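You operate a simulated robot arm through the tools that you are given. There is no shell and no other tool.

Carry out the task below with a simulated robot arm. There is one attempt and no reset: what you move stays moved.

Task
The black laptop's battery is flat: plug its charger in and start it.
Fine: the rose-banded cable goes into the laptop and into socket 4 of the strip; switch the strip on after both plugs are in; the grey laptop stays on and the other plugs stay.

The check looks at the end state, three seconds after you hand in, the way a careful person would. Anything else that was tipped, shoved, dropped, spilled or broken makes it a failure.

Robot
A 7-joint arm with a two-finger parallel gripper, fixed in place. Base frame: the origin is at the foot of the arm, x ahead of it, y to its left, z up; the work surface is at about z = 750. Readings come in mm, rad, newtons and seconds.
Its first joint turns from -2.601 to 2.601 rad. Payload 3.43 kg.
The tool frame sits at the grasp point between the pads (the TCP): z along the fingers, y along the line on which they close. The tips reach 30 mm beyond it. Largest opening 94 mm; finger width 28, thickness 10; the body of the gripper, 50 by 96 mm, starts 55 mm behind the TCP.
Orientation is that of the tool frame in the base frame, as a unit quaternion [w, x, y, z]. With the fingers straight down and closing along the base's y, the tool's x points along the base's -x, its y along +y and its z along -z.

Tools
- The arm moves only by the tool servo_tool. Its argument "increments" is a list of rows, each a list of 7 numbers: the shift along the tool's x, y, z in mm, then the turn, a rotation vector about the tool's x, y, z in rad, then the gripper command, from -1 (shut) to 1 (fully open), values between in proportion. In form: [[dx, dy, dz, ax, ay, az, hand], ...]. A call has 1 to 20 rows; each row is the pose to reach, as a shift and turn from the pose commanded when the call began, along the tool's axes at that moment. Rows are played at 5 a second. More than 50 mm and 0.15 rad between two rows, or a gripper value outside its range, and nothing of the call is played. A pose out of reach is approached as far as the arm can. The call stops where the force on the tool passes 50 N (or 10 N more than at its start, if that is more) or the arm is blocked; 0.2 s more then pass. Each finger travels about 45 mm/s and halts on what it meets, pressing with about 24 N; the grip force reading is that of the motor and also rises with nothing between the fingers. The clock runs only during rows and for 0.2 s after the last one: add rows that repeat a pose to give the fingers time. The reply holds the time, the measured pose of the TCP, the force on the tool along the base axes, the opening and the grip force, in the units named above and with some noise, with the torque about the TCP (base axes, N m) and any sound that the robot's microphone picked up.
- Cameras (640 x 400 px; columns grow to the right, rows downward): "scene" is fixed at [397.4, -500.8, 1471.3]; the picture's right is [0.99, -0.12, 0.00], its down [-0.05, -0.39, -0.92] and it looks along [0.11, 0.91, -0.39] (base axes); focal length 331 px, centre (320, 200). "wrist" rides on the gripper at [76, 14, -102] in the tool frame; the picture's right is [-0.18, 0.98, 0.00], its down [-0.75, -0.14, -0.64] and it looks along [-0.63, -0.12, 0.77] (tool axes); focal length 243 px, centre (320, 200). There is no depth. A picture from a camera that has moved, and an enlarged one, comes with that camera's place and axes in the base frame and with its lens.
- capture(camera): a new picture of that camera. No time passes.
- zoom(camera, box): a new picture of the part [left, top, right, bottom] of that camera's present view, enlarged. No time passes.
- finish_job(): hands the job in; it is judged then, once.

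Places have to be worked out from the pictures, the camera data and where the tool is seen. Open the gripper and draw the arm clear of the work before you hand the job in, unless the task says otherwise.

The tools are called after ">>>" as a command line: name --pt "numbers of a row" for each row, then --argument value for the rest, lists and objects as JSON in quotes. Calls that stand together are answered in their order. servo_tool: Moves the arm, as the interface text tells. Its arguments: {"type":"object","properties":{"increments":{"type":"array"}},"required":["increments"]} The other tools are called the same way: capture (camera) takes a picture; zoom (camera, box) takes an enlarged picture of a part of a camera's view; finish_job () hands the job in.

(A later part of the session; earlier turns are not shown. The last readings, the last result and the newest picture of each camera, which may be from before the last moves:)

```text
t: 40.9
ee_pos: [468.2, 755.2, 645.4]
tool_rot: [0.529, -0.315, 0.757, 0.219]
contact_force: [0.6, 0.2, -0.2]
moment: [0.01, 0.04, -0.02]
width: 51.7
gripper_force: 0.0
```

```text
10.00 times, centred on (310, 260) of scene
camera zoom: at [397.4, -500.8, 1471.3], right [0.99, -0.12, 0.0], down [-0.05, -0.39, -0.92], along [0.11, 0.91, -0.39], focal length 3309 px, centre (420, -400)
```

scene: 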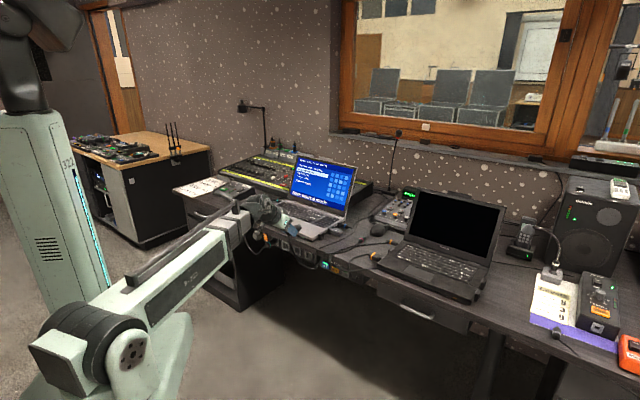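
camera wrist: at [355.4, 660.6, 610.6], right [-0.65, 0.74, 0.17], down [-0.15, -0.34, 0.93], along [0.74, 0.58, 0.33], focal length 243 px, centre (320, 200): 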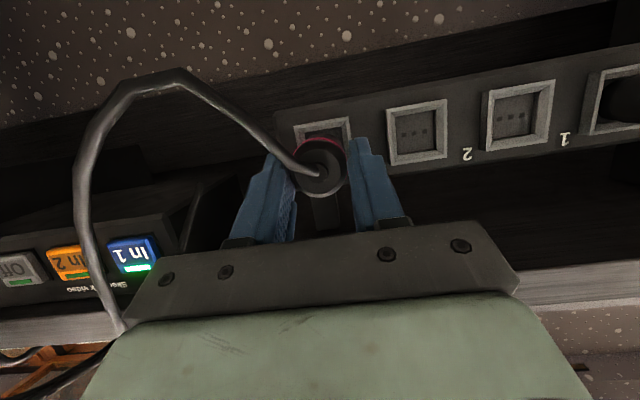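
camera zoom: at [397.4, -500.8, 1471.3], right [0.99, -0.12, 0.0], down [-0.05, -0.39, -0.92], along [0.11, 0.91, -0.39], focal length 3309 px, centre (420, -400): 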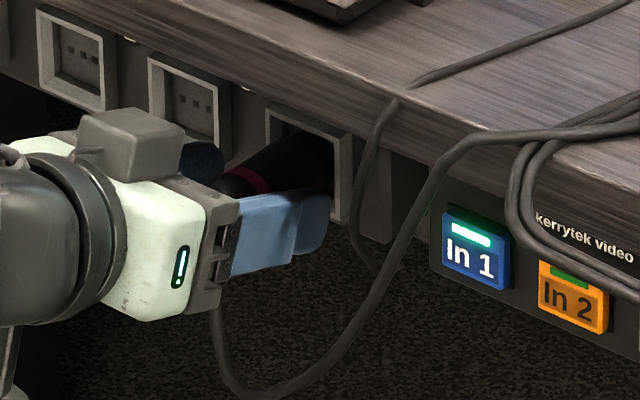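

The rose mains plug stays seated in socket 4. I withdraw along the finger direction and take a check picture.

>>> servo_tool --pt "0 0 -15 0 0 0 0.1" --pt "0 0 -40 0 0 0 0.1" --pt "0 0 -75 0 0 0 0.1" --pt "0 0 -110 0 0 0 0.1"

>>> capture --camera "wrist"

>>> zoom --camera "scene" --box '[250, 190, 370, 290]'

```text
t: 41.9
ee_pos: [396.0, 681.5, 684.1]
tool_rot: [0.529, -0.315, 0.757, 0.219]
contact_force: [0.0, 0.3, -0.5]
moment: [-0.01, -0.01, 0.02]
width: 51.6
gripper_force: 0.0
```

```text
taken
camera wrist: at [298.3, 603.9, 647.5], right [-0.65, 0.74, 0.17], down [-0.14, -0.34, 0.93], along [0.74, 0.58, 0.33], focal length 243 px, centre (320, 200)
```

wrist: 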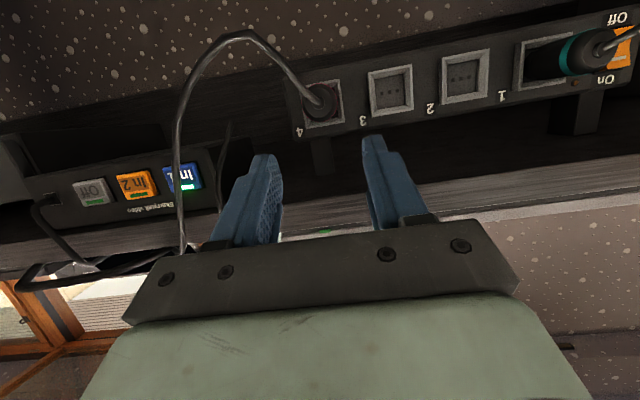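

```text
4.00 times, centred on (310, 240) of scene
camera zoom: at [397.4, -500.8, 1471.3], right [0.99, -0.12, 0.0], down [-0.05, -0.39, -0.92], along [0.11, 0.91, -0.39], focal length 1324 px, centre (360, 40)
```

zoom: 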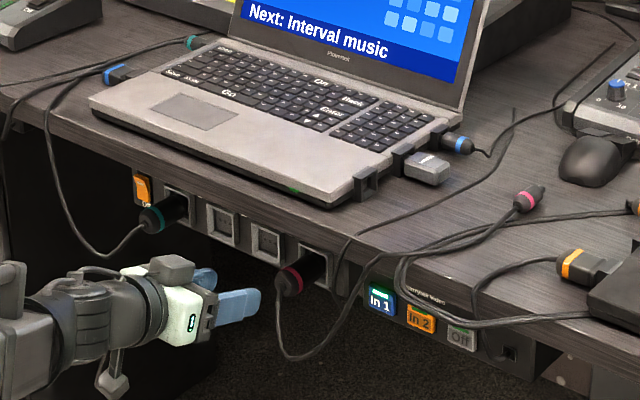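

The rose mains plug is in socket 4, just like the teal one in socket 1. Next is the small rose plug. I rise and swing over toward it while bringing the tool back to nearly vertical (15° outward).

>>> servo_tool --pt "-44.2 0 -16.1 0 0.14 0 0.1" --pt "-88.3 0 -32.1 0 0.28 0 0.1" --pt "-132.5 0 -48.2 0 0.42 0 0.1" --pt "-176.7 0 -64.3 0 0.56 0 0.1" --pt "-183.5 -40 -45.5 0 0.7 0 0.1" --pt "-190.4 -80 -26.7 0 0.84 0 0.1" --pt "-197.2 -120 -7.9 0 0.962 0 0.1" --pt "-204 -160 10.9 0 0.962 0 0.1"

>>> capture --camera "wrist"

>>> zoom --camera "scene" --box '[310, 200, 410, 275]'

```text
t: 43.7
ee_pos: [565.3, 627.7, 869.8]
tool_rot: [0.118, -0.382, 0.915, 0.049]
contact_force: [0.8, -0.4, -0.5]
moment: [0.01, 0.0, -0.03]
width: 51.6
gripper_force: 0.0
```

```text
taken
camera wrist: at [484.8, 566.6, 950.1], right [-0.57, 0.82, 0.05], down [0.5, 0.3, 0.81], along [0.65, 0.49, -0.58], focal length 243 px, centre (320, 200)
```

wrist: 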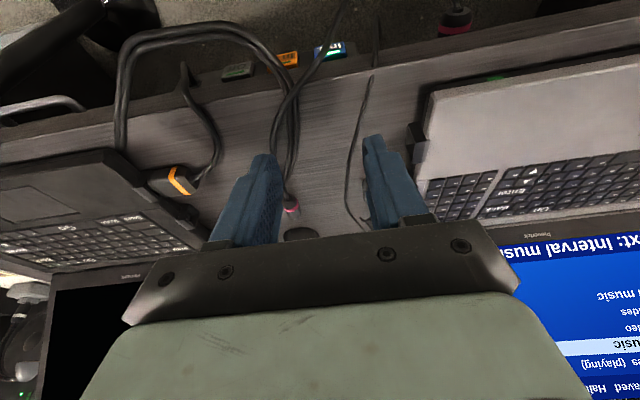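

```text
5.33 times, centred on (360, 238) of scene
camera zoom: at [397.4, -500.8, 1471.3], right [0.99, -0.12, 0.0], down [-0.05, -0.39, -0.92], along [0.11, 0.91, -0.39], focal length 1765 px, centre (107, 0)
```

zoom: 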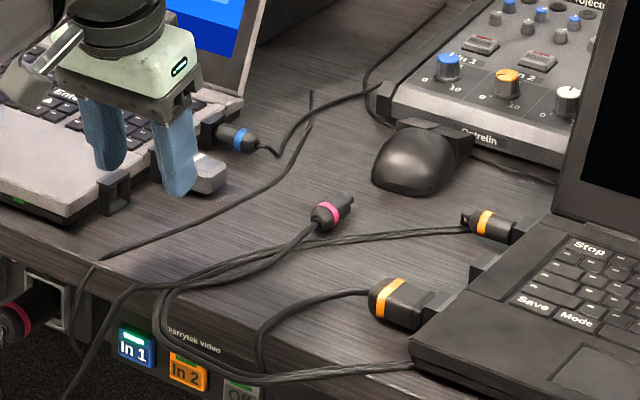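

Before gripping I want to be sure of the charger port on the black laptop. I turn the tool toward it so the camera can look at its left side.

>>> servo_tool --pt "-10.2 -5.8 2.7 0.036 0 0.138 0.1" --pt "-20.5 -11.6 5.4 0.072 0 0.276 0.1" --pt "-30.7 -17.5 8 0.109 0 0.415 0.1" --pt "-40.9 -23.3 10.7 0.145 0 0.553 0.1" --pt "-51.1 -29.1 13.4 0.181 0 0.691 0.1" --pt "-61.4 -34.9 16.1 0.217 0 0.829 0.1" --pt "-71.6 -40.7 18.8 0.253 0 0.967 0.1" --pt "-81.8 -46.5 21.5 0.289 0 1.105 0.1" --pt "-92 -52.4 24.1 0.326 0 1.244 0.1" --pt "-102.3 -58.2 26.8 0.362 0 1.382 0.1" --pt "-112.5 -64 29.5 0.398 0 1.52 0.1"

>>> capture --camera "wrist"

```text
t: 46.1
ee_pos: [693.7, 663.6, 871.9]
tool_rot: [0.119, 0.38, 0.916, -0.048]
contact_force: [-0.6, 1.0, -0.2]
moment: [0.0, 0.01, 0.02]
width: 51.7
gripper_force: 0.1
```

```text
taken
camera wrist: at [633.1, 743.1, 952.5], right [0.82, 0.57, 0.05], down [0.3, -0.5, 0.81], along [0.49, -0.65, -0.58], focal length 243 px, centre (320, 200)
```

wrist: 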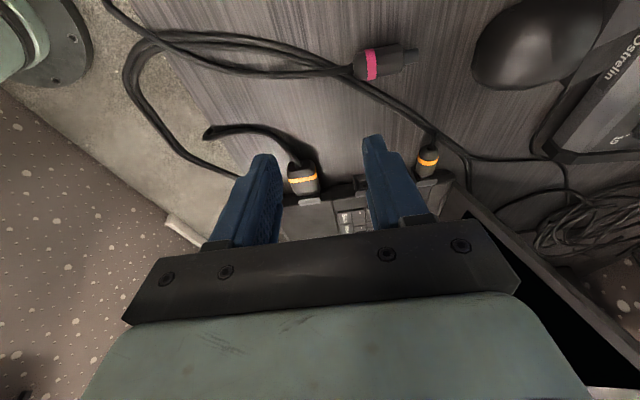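

>>> zoom --camera "wrist" --box '[260, 20, 460, 170]'

>>> zoom --camera "wrist" --box '[270, 120, 460, 240]'

```text
2.67 times, centred on (360, 95) of wrist
camera zoom: at [633.1, 743.1, 952.5], right [0.82, 0.57, 0.05], down [0.3, -0.5, 0.81], along [0.49, -0.65, -0.58], focal length 647 px, centre (213, 480)
```

zoom: 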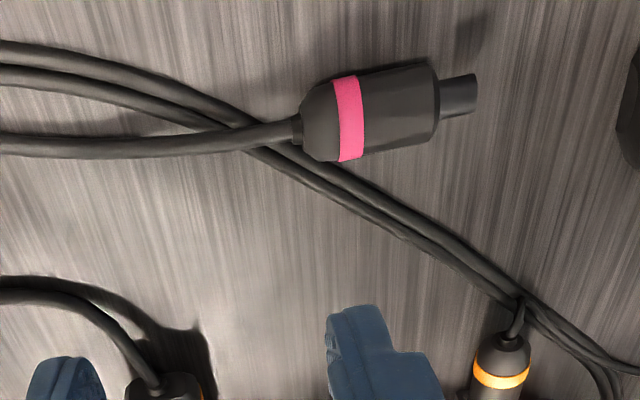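

```text
3.33 times, centred on (365, 180) of wrist
camera zoom: at [633.1, 743.1, 952.5], right [0.82, 0.57, 0.05], down [0.3, -0.5, 0.81], along [0.49, -0.65, -0.58], focal length 809 px, centre (170, 267)
```

zoom: 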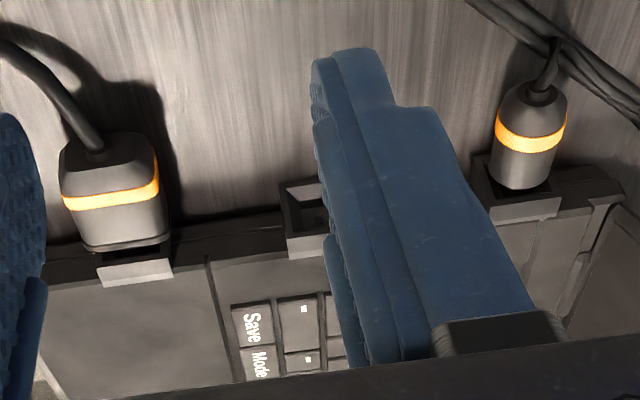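

>>> servo_tool --pt "-7 6.5 11.4 0 -0.111 0 0.1" --pt "-14.1 13 22.8 0 -0.222 0 0.1" --pt "-21.2 19.5 34.3 0 -0.333 0 0.1" --pt "-28.3 26 45.7 0 -0.444 0 0.1"

>>> capture --camera "wrist"

>>> zoom --camera "wrist" --box '[240, 80, 440, 230]'

```text
t: 47.1
ee_pos: [739.6, 654.2, 836.5]
tool_rot: [0.318, 0.36, 0.867, -0.131]
contact_force: [-0.2, 0.4, -0.1]
moment: [-0.03, 0.0, 0.01]
width: 51.9
gripper_force: 0.0
```

```text
taken
camera wrist: at [661.9, 752.6, 864.7], right [0.79, 0.6, 0.12], down [0.01, -0.21, 0.98], along [0.61, -0.77, -0.18], focal length 243 px, centre (320, 200)
```

wrist: 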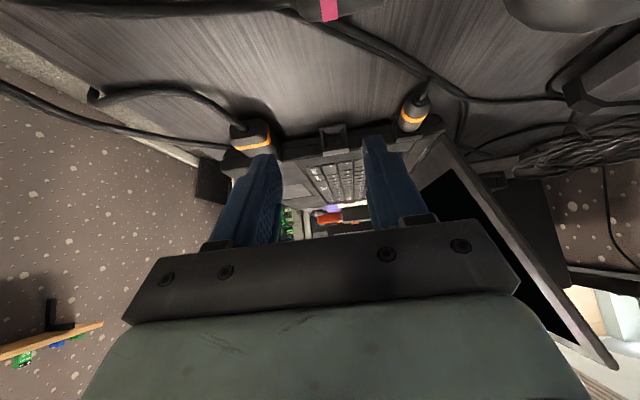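

```text
2.67 times, centred on (340, 155) of wrist
camera zoom: at [661.9, 752.6, 864.7], right [0.79, 0.6, 0.12], down [0.01, -0.21, 0.98], along [0.61, -0.77, -0.18], focal length 647 px, centre (267, 320)
```

zoom: 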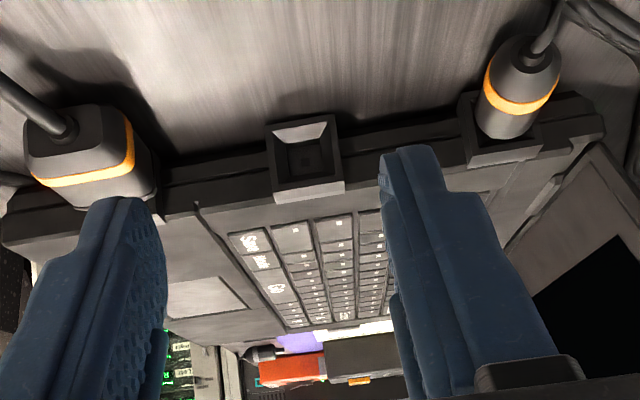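

>>> zoom --camera "wrist" --box '[310, 110, 370, 165]'

>>> zoom --camera "scene" --box '[305, 205, 345, 245]'

>>> zoom --camera "scene" --box '[475, 260, 525, 310]'

```text
7.27 times, centred on (340, 138) of wrist
camera zoom: at [661.9, 752.6, 864.7], right [0.79, 0.6, 0.12], down [0.01, -0.21, 0.98], along [0.61, -0.77, -0.18], focal length 1764 px, centre (174, 654)
```

zoom: 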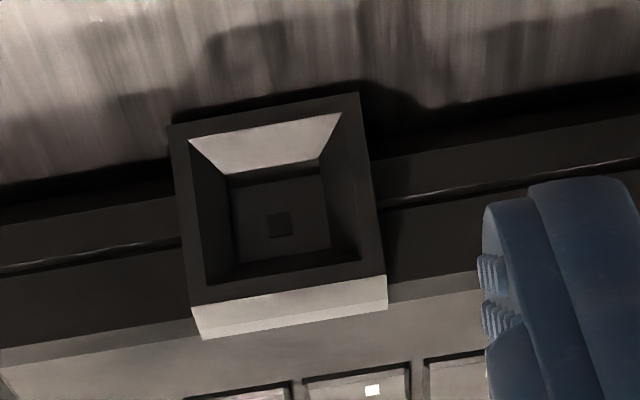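

```text
10.00 times, centred on (325, 225) of scene
camera zoom: at [397.4, -500.8, 1471.3], right [0.99, -0.12, 0.0], down [-0.05, -0.39, -0.92], along [0.11, 0.91, -0.39], focal length 3309 px, centre (270, -50)
```

zoom: 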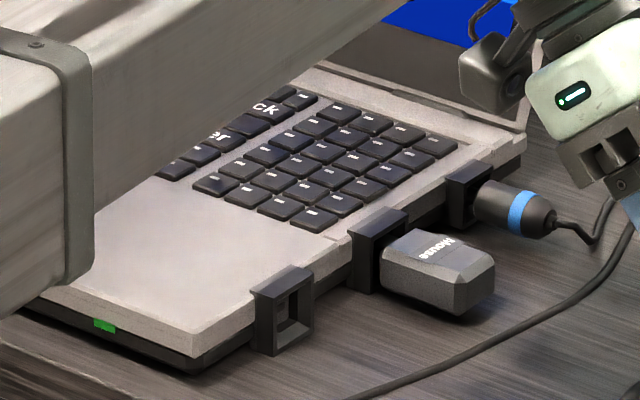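

```text
8.00 times, centred on (500, 285) of scene
camera zoom: at [397.4, -500.8, 1471.3], right [0.99, -0.12, 0.0], down [-0.05, -0.39, -0.92], along [0.11, 0.91, -0.39], focal length 2647 px, centre (-1120, -480)
```

zoom: 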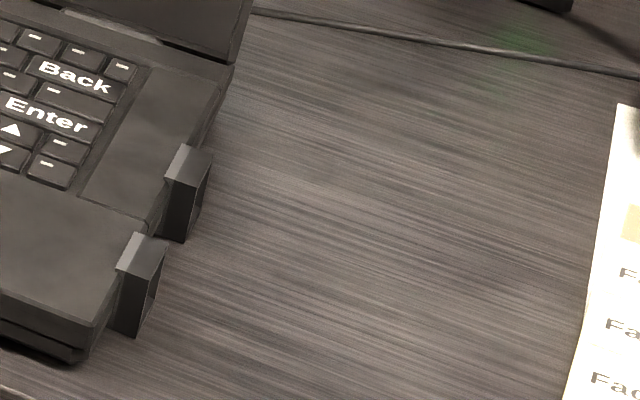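

The middle port has a funnel with a single centre contact, the matching round charger jack. Its centre is at r≈995.0, z≈768.0, with the face at s≈151.3. The rose plug lies at s≈19.7, from r≈990 to 1040. I go back above it and turn to the pick-up orientation.

>>> servo_tool --pt "1.5 -6.5 -13.4 0 0.11 0 0.1" --pt "3 -13 -26.7 0 0.221 0 0.1" --pt "4.4 -19.5 -40 0 0.332 0 0.1" --pt "5.9 -26 -53.4 0 0.442 0 0.1"

>>> servo_tool --pt "0.1 1.5 0 -0.037 0 -0.138 0.1" --pt "0.3 3 -0.1 -0.073 0 -0.276 0.1" --pt "0.4 4.4 -0.1 -0.11 0 -0.414 0.1" --pt "0.6 5.9 -0.1 -0.147 0 -0.552 0.1" --pt "0.7 7.4 -0.2 -0.184 0 -0.69 0.1" --pt "0.9 8.9 -0.2 -0.22 0 -0.828 0.1" --pt "1.0 10.4 -0.3 -0.257 0 -0.966 0.1" --pt "1.2 11.9 -0.3 -0.294 0 -1.104 0.1" --pt "1.3 13.3 -0.3 -0.331 0 -1.242 0.1" --pt "1.5 14.8 -0.4 -0.367 0 -1.38 0.1" --pt "1.6 16.3 -0.4 -0.404 0 -1.518 0.1"

>>> capture --camera "wrist"

```text
t: 48.1
ee_pos: [693.9, 662.3, 872.2]
tool_rot: [0.12, 0.379, 0.917, -0.049]
contact_force: [0.0, -0.1, 0.1]
moment: [-0.01, 0.0, 0.01]
width: 51.6
gripper_force: 0.1
```

```text
t: 50.5
ee_pos: [702.9, 675.9, 871.5]
tool_rot: [0.12, -0.382, 0.915, 0.05]
contact_force: [0.3, 0.1, 0.8]
moment: [0.01, -0.03, 0.0]
width: 51.6
gripper_force: 0.0
```

```text
taken
camera wrist: at [622.3, 614.6, 951.7], right [-0.57, 0.82, 0.05], down [0.5, 0.3, 0.82], along [0.65, 0.49, -0.58], focal length 243 px, centre (320, 200)
```

wrist: 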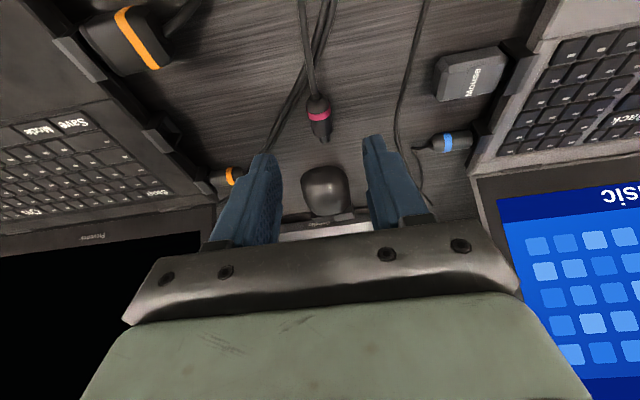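

>>> zoom --camera "wrist" --box '[260, 70, 400, 175]'

```text
3.81 times, centred on (330, 122) of wrist
camera zoom: at [622.3, 614.6, 951.7], right [-0.57, 0.82, 0.05], down [0.5, 0.3, 0.82], along [0.65, 0.49, -0.58], focal length 924 px, centre (282, 495)
```

zoom: 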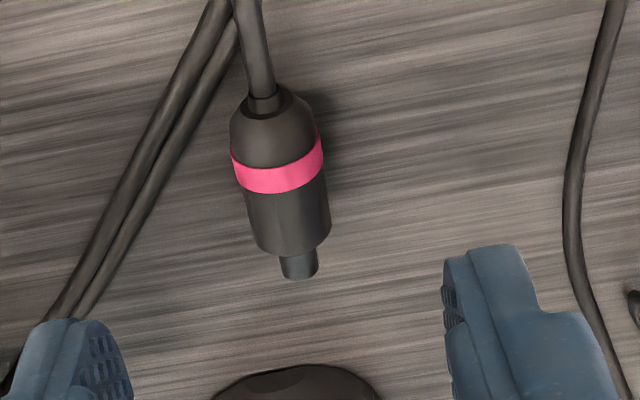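

>>> servo_tool --pt "-0.7 -0.9 20 0 0 0 -0.15" --pt "-1.3 -0.9 40 0 0 0 -0.15" --pt "-2 -0.9 60 0 0 0 -0.15" --pt "-2.6 -0.9 76 0 0 0 -0.15" --pt "-2.6 -0.9 76 0 0 0 -0.15"

>>> zoom --camera "wrist" --box '[220, 60, 420, 210]'

>>> zoom --camera "scene" --box '[340, 215, 400, 260]'

```text
t: 51.7
ee_pos: [720.0, 691.7, 799.6]
tool_rot: [0.121, -0.38, 0.916, 0.05]
contact_force: [0.3, 0.0, 0.1]
moment: [0.0, 0.03, 0.01]
width: 39.8
gripper_force: 0.0
```

```text
2.67 times, centred on (320, 135) of wrist
camera zoom: at [638.8, 630.2, 879.0], right [-0.57, 0.82, 0.05], down [0.5, 0.3, 0.81], along [0.65, 0.49, -0.58], focal length 647 px, centre (320, 373)
```

zoom: 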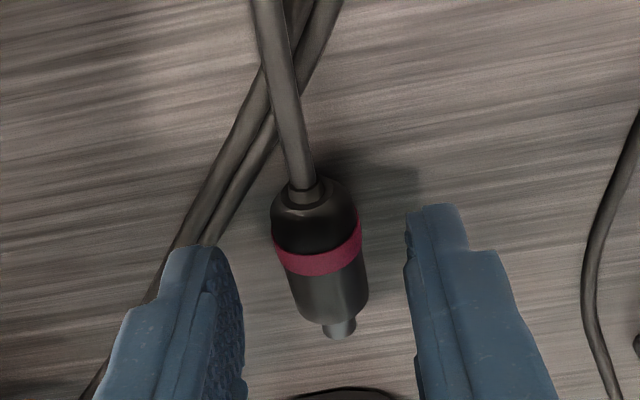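

```text
8.89 times, centred on (370, 238) of scene
camera zoom: at [397.4, -500.8, 1471.3], right [0.99, -0.12, 0.0], down [-0.05, -0.39, -0.92], along [0.11, 0.91, -0.39], focal length 2941 px, centre (-124, -133)
```

zoom: 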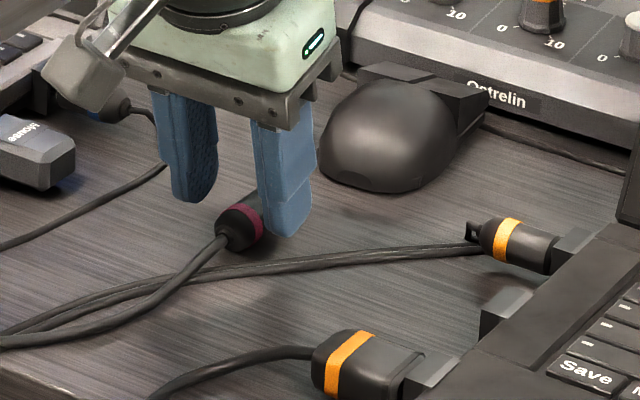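

>>> servo_tool --pt "0 0 6 0 0 0 -0.15" --pt "0 0 12 0 0 0 -0.15" --pt "0.1 0 16 0 0 0 -0.15" --pt "0.1 0 16 0 0 0 -0.15"

>>> zoom --camera "wrist" --box '[220, 60, 420, 210]'

>>> zoom --camera "scene" --box '[340, 215, 400, 260]'

```text
t: 52.7
ee_pos: [721.8, 695.2, 783.2]
tool_rot: [0.121, -0.38, 0.916, 0.049]
contact_force: [1.2, -0.8, -0.3]
moment: [-0.04, -0.03, 0.01]
width: 39.8
gripper_force: 0.0
```

```text
2.67 times, centred on (320, 135) of wrist
camera zoom: at [641.2, 633.1, 863.5], right [-0.57, 0.82, 0.05], down [0.5, 0.3, 0.82], along [0.65, 0.49, -0.58], focal length 647 px, centre (320, 373)
```

zoom: 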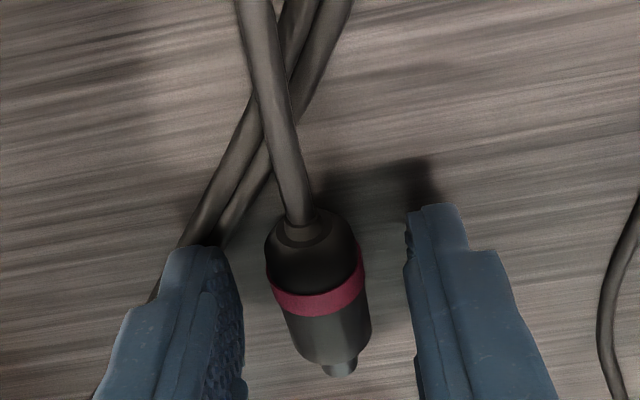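

```text
8.89 times, centred on (370, 238) of scene
camera zoom: at [397.4, -500.8, 1471.3], right [0.99, -0.12, 0.0], down [-0.05, -0.39, -0.92], along [0.11, 0.91, -0.39], focal length 2941 px, centre (-124, -133)
```

zoom: 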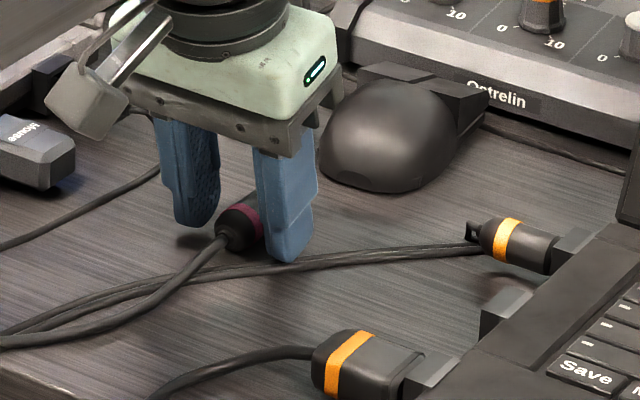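

The fingers straddle the small rose plug just above the desk. I close on it.

>>> servo_tool --pt "0 -0.6 0 0 0 0 -0.5" --pt "0 -0.6 0 0 0 0 -1" --pt "0 -0.6 0 0 0 0 -1" --pt "0 -0.6 0 0 0 0 -1" --pt "0 -0.6 0 0 0 0 -1"

>>> zoom --camera "wrist" --box '[220, 60, 420, 210]'

```text
t: 53.9
ee_pos: [722.4, 694.3, 783.5]
tool_rot: [0.121, -0.38, 0.916, 0.049]
contact_force: [0.0, 0.0, 0.3]
moment: [-0.01, 0.02, -0.02]
width: 22.7
gripper_force: 24.0
```

```text
2.67 times, centred on (320, 135) of wrist
camera zoom: at [642.0, 632.6, 863.7], right [-0.57, 0.82, 0.05], down [0.5, 0.3, 0.81], along [0.65, 0.49, -0.58], focal length 647 px, centre (320, 373)
```

zoom: 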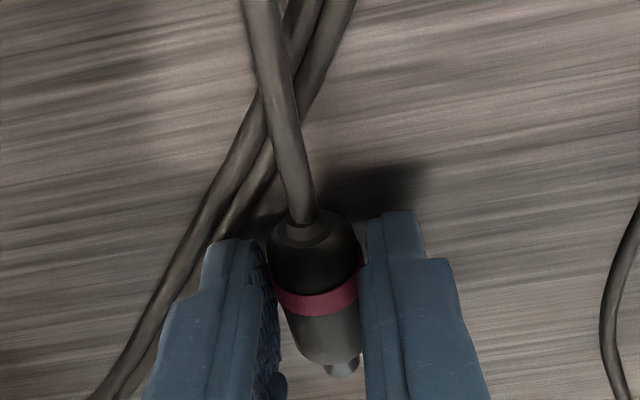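

The small rose plug is gripped (width 22.7 mm, 24 N). I lift it 60 mm, then turn it 90° so its nose points at the black laptop.

>>> servo_tool --pt "-3.9 0 -14.5 0 0 0 -1" --pt "-7.8 0 -29 0 0 0 -1" --pt "-15.5 0 -58 0 0 0 -1" --pt "-15.5 0 -58 0 0 0 -1"

>>> servo_tool --pt "1.4 -2.6 -0.4 0.037 0 0.138 -1" --pt "2.8 -5.3 -0.7 0.074 0 0.276 -1" --pt "4.2 -7.9 -1.1 0.11 0 0.414 -1" --pt "5.6 -10.5 -1.5 0.147 0 0.552 -1" --pt "7 -13.2 -1.9 0.184 0 0.69 -1" --pt "8.5 -15.8 -2.2 0.221 0 0.828 -1" --pt "9.9 -18.5 -2.6 0.258 0 0.966 -1" --pt "11.3 -21.1 -3 0.295 0 1.104 -1" --pt "12.7 -23.7 -3.4 0.331 0 1.242 -1" --pt "14.1 -26.4 -3.7 0.368 0 1.38 -1" --pt "15.5 -29 -4.1 0.405 0 1.518 -1"

>>> capture --camera "wrist"

>>> zoom --camera "scene" --box '[330, 190, 430, 265]'

```text
t: 54.9
ee_pos: [722.4, 694.9, 844.6]
tool_rot: [0.121, -0.38, 0.916, 0.05]
contact_force: [-0.3, -0.2, -0.2]
moment: [-0.01, 0.01, 0.0]
width: 22.8
gripper_force: 24.4
```

```text
t: 57.3
ee_pos: [731.1, 662.9, 843.8]
tool_rot: [0.12, 0.38, 0.916, -0.049]
contact_force: [0.1, -0.3, -0.6]
moment: [0.0, 0.02, -0.02]
width: 22.9
gripper_force: 23.6
```

```text
taken
camera wrist: at [671.6, 742.5, 923.6], right [0.82, 0.57, 0.05], down [0.3, -0.5, 0.81], along [0.49, -0.65, -0.58], focal length 243 px, centre (320, 200)
```

wrist: 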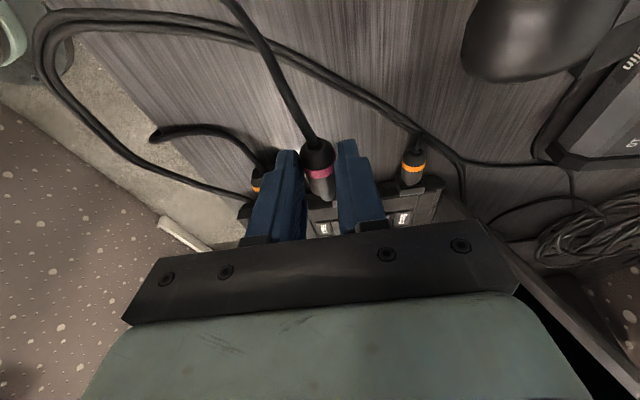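

```text
5.33 times, centred on (380, 228) of scene
camera zoom: at [397.4, -500.8, 1471.3], right [0.99, -0.12, 0.0], down [-0.05, -0.39, -0.92], along [0.11, 0.91, -0.39], focal length 1765 px, centre (0, 53)
```

zoom: 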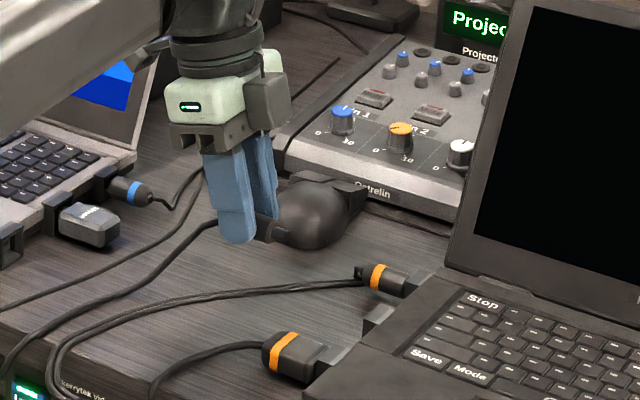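

The plug now points at the laptop. I roll the wrist slightly outward about the plug's axis (for reach) and bring the nose to about 40 mm in front of the port, still a bit high.

>>> servo_tool --pt "-4 1.4 12.1 -0.064 0 0.017 -1" --pt "-8 2.8 24.2 -0.129 0 0.034 -1" --pt "-12 4.25 36.3 -0.193 0 0.0516 -1" --pt "-12 4.25 36.3 -0.193 0 0.0516 -1"

>>> capture --camera "wrist"

>>> zoom --camera "wrist" --box '[240, 100, 440, 250]'

>>> zoom --camera "scene" --box '[350, 215, 410, 260]'

```text
t: 58.3
ee_pos: [750.4, 650.7, 812.6]
tool_rot: [0.157, 0.39, 0.906, 0.043]
contact_force: [-0.6, 0.6, -0.8]
moment: [-0.02, -0.04, 0.03]
width: 22.8
gripper_force: 24.1
```

```text
taken
camera wrist: at [678.2, 719.7, 893.5], right [0.8, 0.55, 0.24], down [0.19, -0.61, 0.77], along [0.57, -0.57, -0.59], focal length 243 px, centre (320, 200)
```

wrist: 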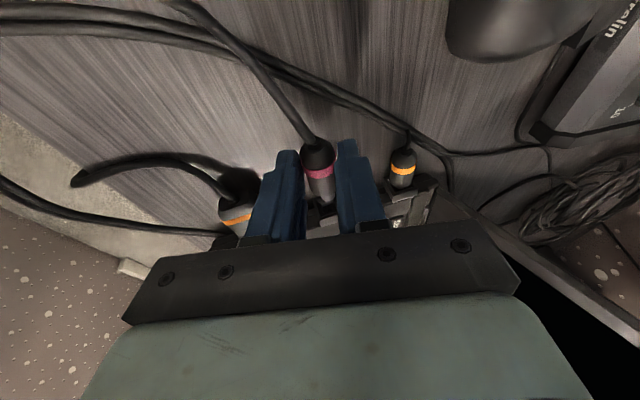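

```text
2.67 times, centred on (340, 175) of wrist
camera zoom: at [678.2, 719.7, 893.5], right [0.8, 0.55, 0.24], down [0.19, -0.61, 0.77], along [0.57, -0.57, -0.59], focal length 647 px, centre (267, 267)
```

zoom: 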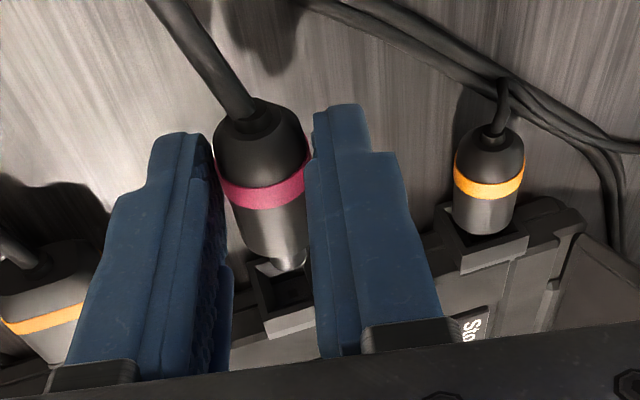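

```text
8.89 times, centred on (380, 238) of scene
camera zoom: at [397.4, -500.8, 1471.3], right [0.99, -0.12, 0.0], down [-0.05, -0.39, -0.92], along [0.11, 0.91, -0.39], focal length 2941 px, centre (-213, -133)
```

zoom: 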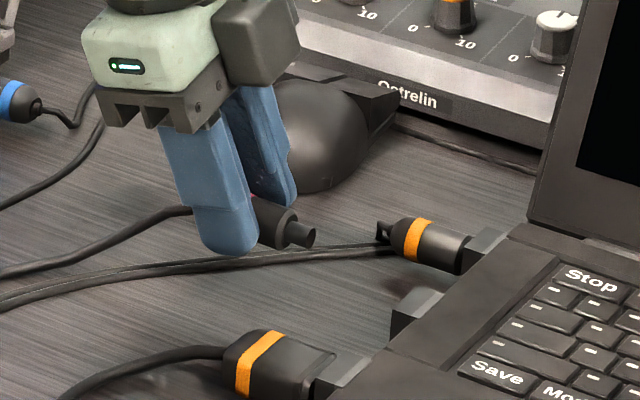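

>>> zoom --camera "wrist" --box '[310, 165, 370, 220]'

>>> zoom --camera "scene" --box '[370, 232, 405, 258]'

```text
7.27 times, centred on (340, 192) of wrist
camera zoom: at [678.2, 719.7, 893.5], right [0.8, 0.55, 0.24], down [0.19, -0.61, 0.77], along [0.57, -0.57, -0.59], focal length 1764 px, centre (174, 254)
```

zoom: 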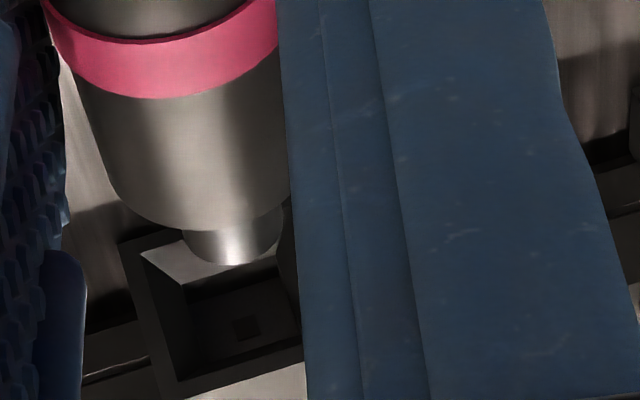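

```text
15.38 times, centred on (388, 245) of scene
camera zoom: at [397.4, -500.8, 1471.3], right [0.99, -0.12, 0.0], down [-0.05, -0.39, -0.92], along [0.11, 0.91, -0.39], focal length 5090 px, centre (-718, -492)
```

zoom: 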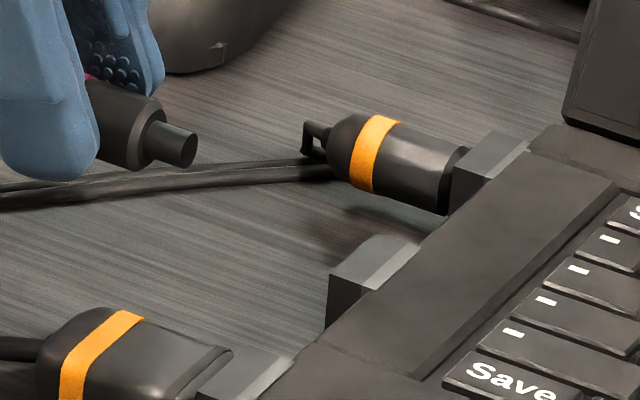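

The plug is straight and about 40 mm out from the port mouth. I lower it to port height and move to about 16 mm in front of the port.

>>> servo_tool --pt "-4.7 -1.0 6.9 0 0 0 -1" --pt "-9.5 -2.1 13.8 0 0 0 -1" --pt "-14.2 -3.2 20.7 0 0 0 -1" --pt "-18.9 -4.2 27.6 0 0 0 -1" --pt "-18.9 -4.2 27.6 0 0 0 -1"

>>> zoom --camera "wrist" --box '[310, 165, 370, 220]'

>>> zoom --camera "scene" --box '[370, 232, 405, 258]'

```text
t: 59.5
ee_pos: [767.5, 632.4, 788.9]
tool_rot: [0.158, 0.388, 0.907, 0.043]
contact_force: [0.2, 0.7, 0.4]
moment: [0.03, 0.0, -0.02]
width: 22.4
gripper_force: 24.1
```

```text
7.27 times, centred on (340, 192) of wrist
camera zoom: at [695.8, 700.8, 870.4], right [0.8, 0.55, 0.24], down [0.19, -0.61, 0.77], along [0.57, -0.57, -0.59], focal length 1764 px, centre (174, 254)
```

zoom: 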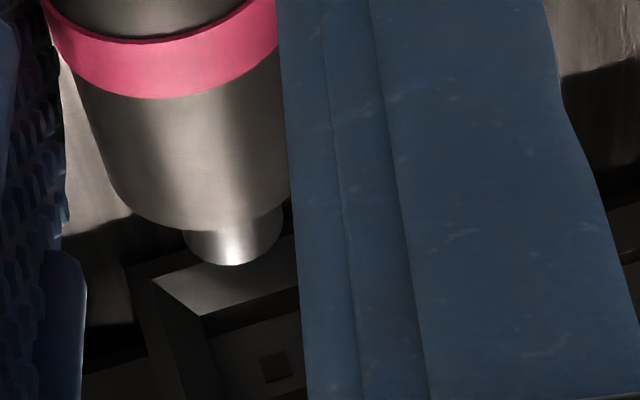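

```text
15.38 times, centred on (388, 245) of scene
camera zoom: at [397.4, -500.8, 1471.3], right [0.99, -0.12, 0.0], down [-0.05, -0.39, -0.92], along [0.11, 0.91, -0.39], focal length 5090 px, centre (-718, -492)
```

zoom: 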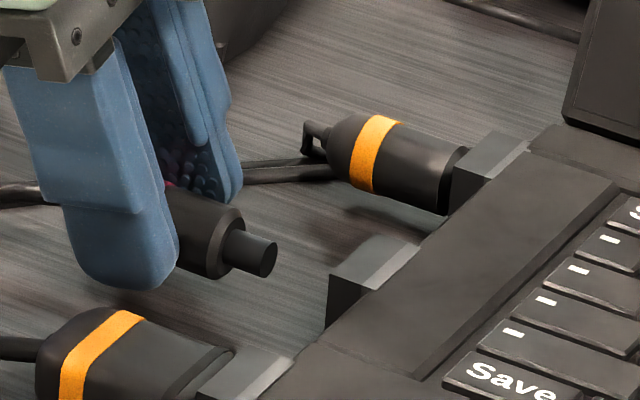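

>>> zoom --camera "scene" --box '[378, 238, 398, 254]'

>>> capture --camera "wrist"

```text
16.00 times, centred on (388, 246) of scene
camera zoom: at [397.4, -500.8, 1471.3], right [0.99, -0.12, 0.0], down [-0.05, -0.39, -0.92], along [0.11, 0.91, -0.39], focal length 5294 px, centre (-768, -536)
```

zoom: 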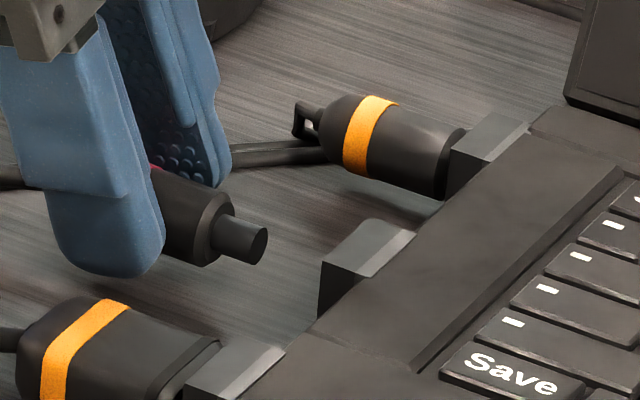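

```text
taken
camera wrist: at [695.8, 700.8, 870.4], right [0.8, 0.55, 0.24], down [0.19, -0.61, 0.77], along [0.57, -0.57, -0.59], focal length 243 px, centre (320, 200)
```

wrist: 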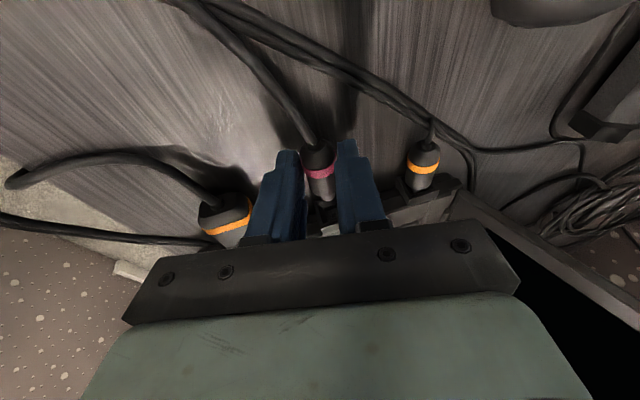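

The wrist and scene views disagree by a few millimetres on how far the nose still is from the port (16–22 mm), and maybe 2–3 mm in height. I advance 10 mm so the two can be compared with less parallax.

>>> servo_tool --pt "-4.8 0 1.3 0 0 0 -1" --pt "-9.66 0 2.58 0 0 0 -1" --pt "-9.66 0 2.58 0 0 0 -1"

>>> zoom --camera "wrist" --box '[310, 165, 370, 220]'

>>> zoom --camera "scene" --box '[378, 238, 398, 254]'

```text
t: 60.3
ee_pos: [775.5, 625.2, 789.5]
tool_rot: [0.158, 0.389, 0.907, 0.042]
contact_force: [-0.3, 0.8, -0.3]
moment: [0.04, -0.02, -0.01]
width: 23.1
gripper_force: 24.1
```

```text
7.27 times, centred on (340, 192) of wrist
camera zoom: at [702.6, 693.9, 870.2], right [0.8, 0.55, 0.24], down [0.19, -0.61, 0.77], along [0.57, -0.57, -0.59], focal length 1764 px, centre (174, 254)
```

zoom: 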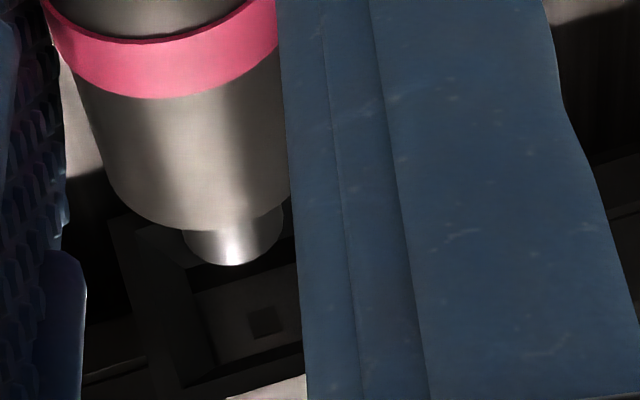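

```text
16.00 times, centred on (388, 246) of scene
camera zoom: at [397.4, -500.8, 1471.3], right [0.99, -0.12, 0.0], down [-0.05, -0.39, -0.92], along [0.11, 0.91, -0.39], focal length 5294 px, centre (-768, -536)
```

zoom: 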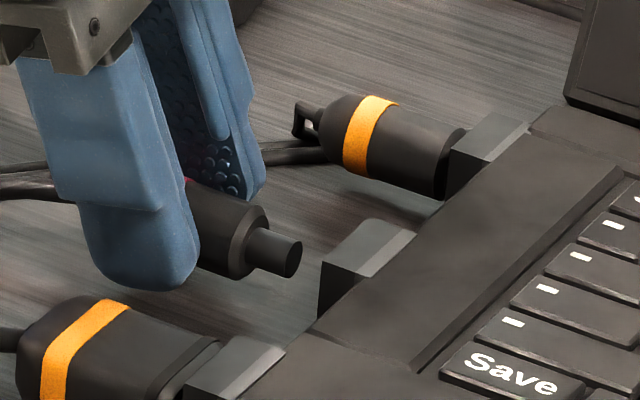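

>>> servo_tool --pt "-2.2 0.6 1.8 0 0 0 -1" --pt "-4.5 0.6 2.4 0 0 0 -1" --pt "-4.5 0.6 2.4 0 0 0 -1"

>>> zoom --camera "wrist" --box '[310, 165, 370, 220]'

>>> zoom --camera "scene" --box '[378, 238, 398, 254]'

```text
t: 61.1
ee_pos: [779.1, 621.9, 788.3]
tool_rot: [0.158, 0.388, 0.907, 0.042]
contact_force: [0.2, 0.3, -1.1]
moment: [0.0, 0.0, -0.01]
width: 22.4
gripper_force: 24.3
```

```text
7.27 times, centred on (340, 192) of wrist
camera zoom: at [707.1, 690.7, 869.2], right [0.8, 0.55, 0.24], down [0.19, -0.61, 0.77], along [0.57, -0.57, -0.59], focal length 1764 px, centre (174, 254)
```

zoom: 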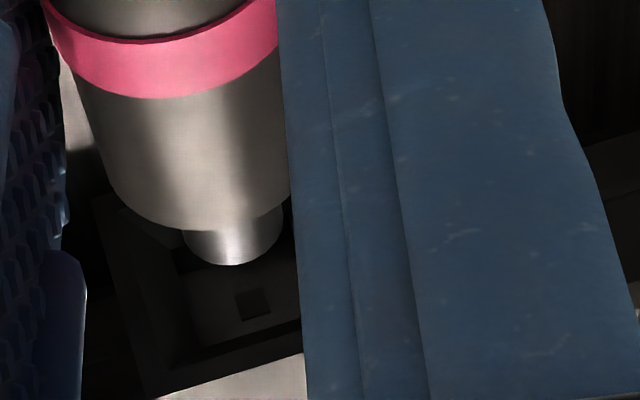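

```text
16.00 times, centred on (388, 246) of scene
camera zoom: at [397.4, -500.8, 1471.3], right [0.99, -0.12, 0.0], down [-0.05, -0.39, -0.92], along [0.11, 0.91, -0.39], focal length 5294 px, centre (-768, -536)
```

zoom: 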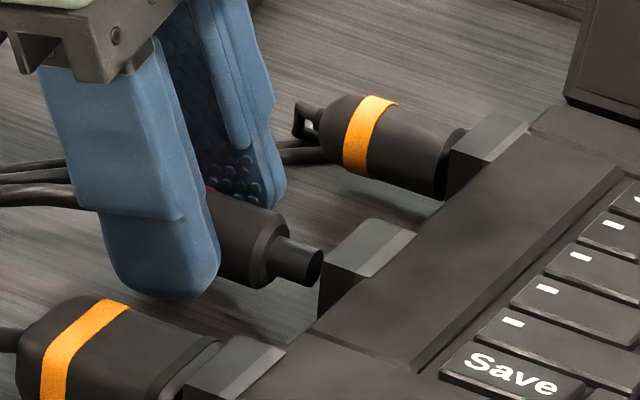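

Funnel tolerance is about ±5 mm, so I go by touch. I advance in small steps and read the contact force, whose vertical sign will show whether the nose is high or low.

>>> servo_tool --pt "-1.45 0 0.39 0 0 0 -1" --pt "-2.9 0 0.77 0 0 0 -1" --pt "-4.3 0 1.16 0 0 0 -1" --pt "-5.3 0 1.42 0 0 0 -1" --pt "-5.3 0 1.42 0 0 0 -1"

>>> zoom --camera "wrist" --box '[310, 165, 370, 220]'

>>> zoom --camera "scene" --box '[378, 238, 398, 254]'

```text
t: 62.3
ee_pos: [783.1, 618.5, 788.2]
tool_rot: [0.157, 0.388, 0.907, 0.042]
contact_force: [-0.3, -0.6, -0.3]
moment: [-0.01, -0.03, 0.06]
width: 23.1
gripper_force: 23.7
```

```text
7.27 times, centred on (340, 192) of wrist
camera zoom: at [711.2, 687.6, 868.9], right [0.8, 0.55, 0.24], down [0.19, -0.61, 0.77], along [0.57, -0.57, -0.59], focal length 1764 px, centre (174, 254)
```

zoom: 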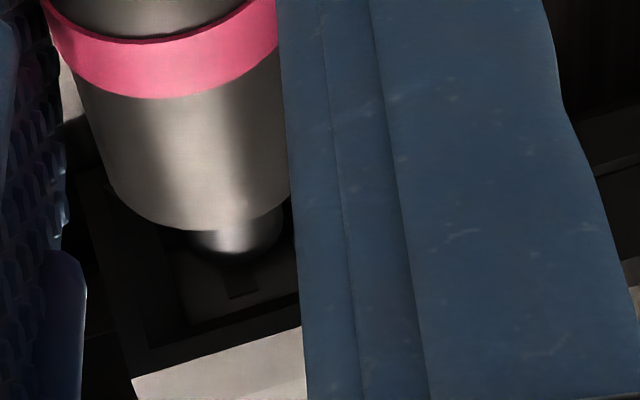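

```text
16.00 times, centred on (388, 246) of scene
camera zoom: at [397.4, -500.8, 1471.3], right [0.99, -0.12, 0.0], down [-0.05, -0.39, -0.92], along [0.11, 0.91, -0.39], focal length 5294 px, centre (-768, -536)
```

zoom: 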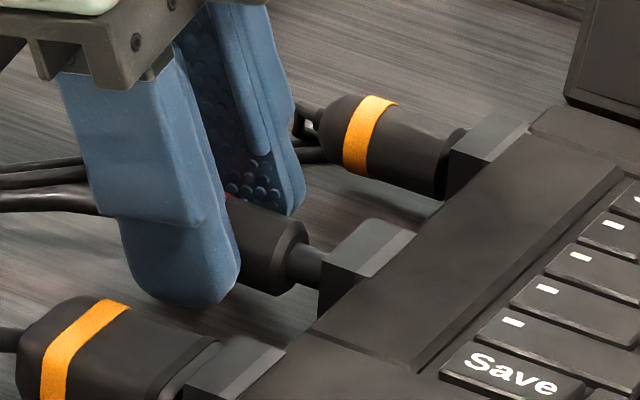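

>>> servo_tool --pt "-1.45 0 0.39 0 0 0 -1" --pt "-2.9 0 0.77 0 0 0 -1" --pt "-2.9 0 0.77 0 0 0 -1"

>>> zoom --camera "wrist" --box '[310, 165, 370, 220]'

```text
t: 63.1
ee_pos: [784.8, 616.4, 787.4]
tool_rot: [0.157, 0.389, 0.907, 0.042]
contact_force: [0.4, 0.0, 0.2]
moment: [-0.01, 0.01, -0.01]
width: 23.0
gripper_force: 23.9
```

```text
7.27 times, centred on (340, 192) of wrist
camera zoom: at [713.2, 685.3, 869.1], right [0.8, 0.55, 0.24], down [0.19, -0.61, 0.77], along [0.57, -0.57, -0.59], focal length 1764 px, centre (174, 254)
```

zoom: 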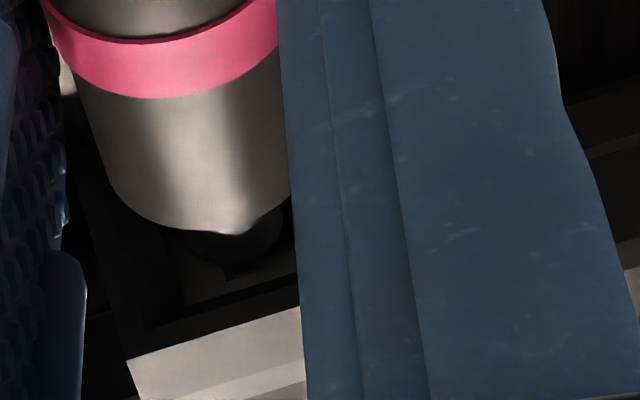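

>>> servo_tool --pt "-1.45 0 0.39 0 0 0 -1" --pt "-2.9 0 0.77 0 0 0 -1" --pt "-3.9 0 1.03 0 0 0 -1" --pt "-3.9 0 1.03 0 0 0 -1"

>>> zoom --camera "wrist" --box '[310, 165, 370, 220]'

>>> zoom --camera "scene" --box '[378, 238, 398, 254]'

```text
t: 64.1
ee_pos: [788.1, 613.7, 788.2]
tool_rot: [0.157, 0.389, 0.907, 0.043]
contact_force: [-0.3, 1.2, -1.0]
moment: [0.07, 0.09, 0.03]
width: 22.9
gripper_force: 24.0
```

```text
7.27 times, centred on (340, 192) of wrist
camera zoom: at [715.6, 682.5, 869.3], right [0.8, 0.55, 0.24], down [0.19, -0.61, 0.77], along [0.57, -0.57, -0.59], focal length 1764 px, centre (174, 254)
```

zoom: 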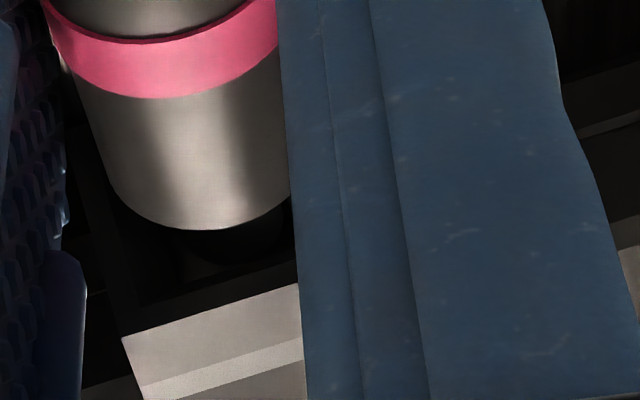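

```text
16.00 times, centred on (388, 246) of scene
camera zoom: at [397.4, -500.8, 1471.3], right [0.99, -0.12, 0.0], down [-0.05, -0.39, -0.92], along [0.11, 0.91, -0.39], focal length 5294 px, centre (-768, -536)
```

zoom: 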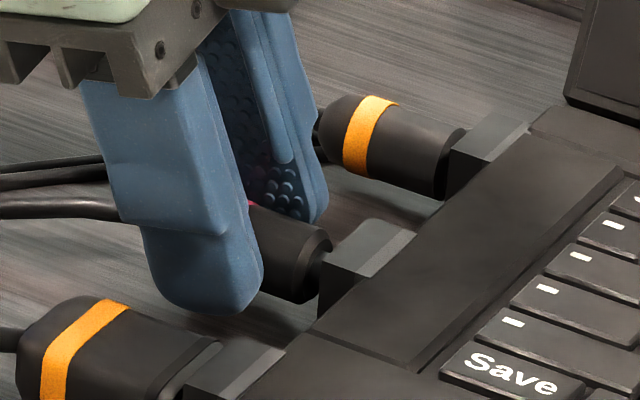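

>>> servo_tool --pt "-1.0 0 0.26 0 0 0 -1" --pt "-1.95 0 0.52 0 0 0 -1" --pt "-2.9 0 0.77 0 0 0 -1" --pt "-2.9 0 0.77 0 0 0 -1"

>>> zoom --camera "wrist" --box '[310, 165, 370, 220]'

>>> zoom --camera "scene" --box '[378, 238, 398, 254]'

```text
t: 65.1
ee_pos: [789.5, 612.0, 788.9]
tool_rot: [0.156, 0.389, 0.907, 0.042]
contact_force: [-7.6, 5.8, -7.1]
moment: [0.15, 0.21, 0.04]
width: 22.8
gripper_force: 24.3
```

```text
7.27 times, centred on (340, 192) of wrist
camera zoom: at [717.1, 680.8, 869.6], right [0.8, 0.55, 0.24], down [0.19, -0.61, 0.77], along [0.57, -0.57, -0.59], focal length 1764 px, centre (174, 254)
```

zoom: 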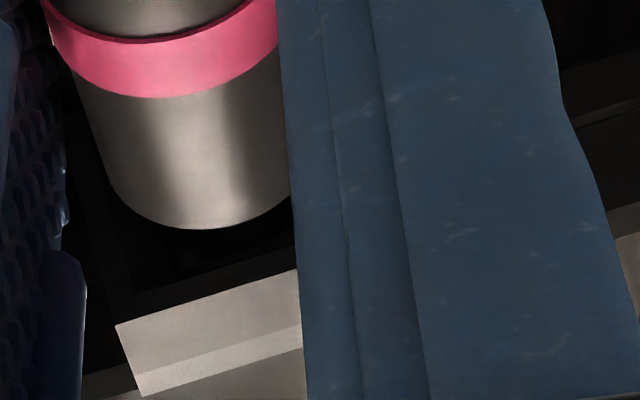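

```text
16.00 times, centred on (388, 246) of scene
camera zoom: at [397.4, -500.8, 1471.3], right [0.99, -0.12, 0.0], down [-0.05, -0.39, -0.92], along [0.11, 0.91, -0.39], focal length 5294 px, centre (-768, -536)
```

zoom: 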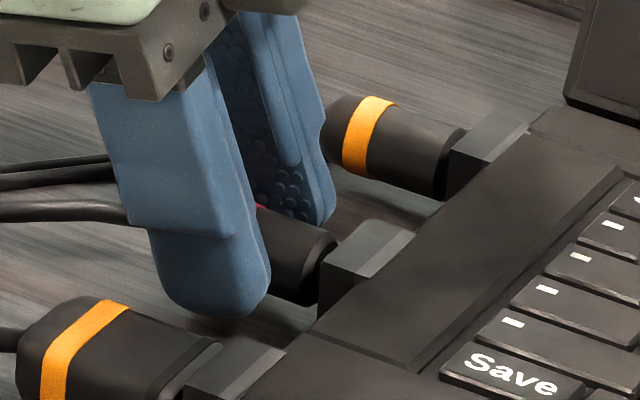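

The contact force is downward on the tool, so the nose is riding on the upper bevel and is about 2 mm too high, as the scene view suggested. I back off 3 mm, lower 2 mm and go in again gently.

>>> servo_tool --pt "2.9 0 -0.77 0 0 0 -1" --pt "3.4 -0.4 1.1 0 0 0 -1" --pt "1.45 -0.4 1.6 0 0 0 -1" --pt "0.5 -0.4 1.89 0 0 0 -1" --pt "0.5 -0.4 1.89 0 0 0 -1"

>>> zoom --camera "wrist" --box '[310, 165, 370, 220]'

>>> zoom --camera "scene" --box '[378, 238, 398, 254]'

```text
t: 66.3
ee_pos: [789.9, 612.8, 787.9]
tool_rot: [0.157, 0.389, 0.907, 0.044]
contact_force: [-11.6, 6.8, 16.8]
moment: [0.02, 0.03, -0.11]
width: 22.8
gripper_force: 24.3
```

```text
7.27 times, centred on (340, 192) of wrist
camera zoom: at [717.3, 681.1, 869.2], right [0.8, 0.55, 0.24], down [0.19, -0.61, 0.77], along [0.57, -0.57, -0.59], focal length 1764 px, centre (174, 254)
```

zoom: 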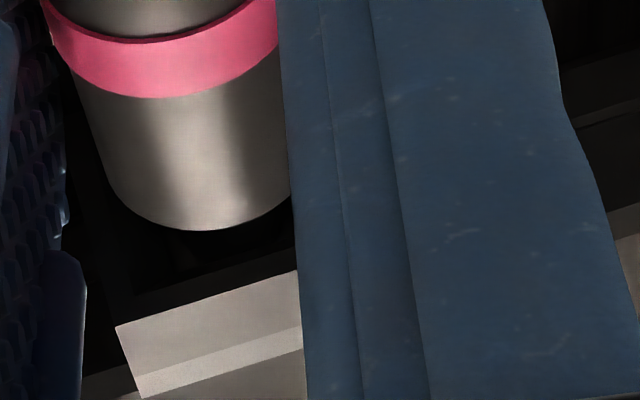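

```text
16.00 times, centred on (388, 246) of scene
camera zoom: at [397.4, -500.8, 1471.3], right [0.99, -0.12, 0.0], down [-0.05, -0.39, -0.92], along [0.11, 0.91, -0.39], focal length 5294 px, centre (-768, -536)
```

zoom: 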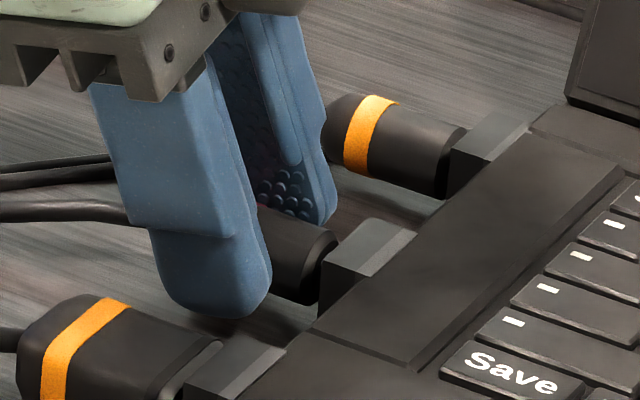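

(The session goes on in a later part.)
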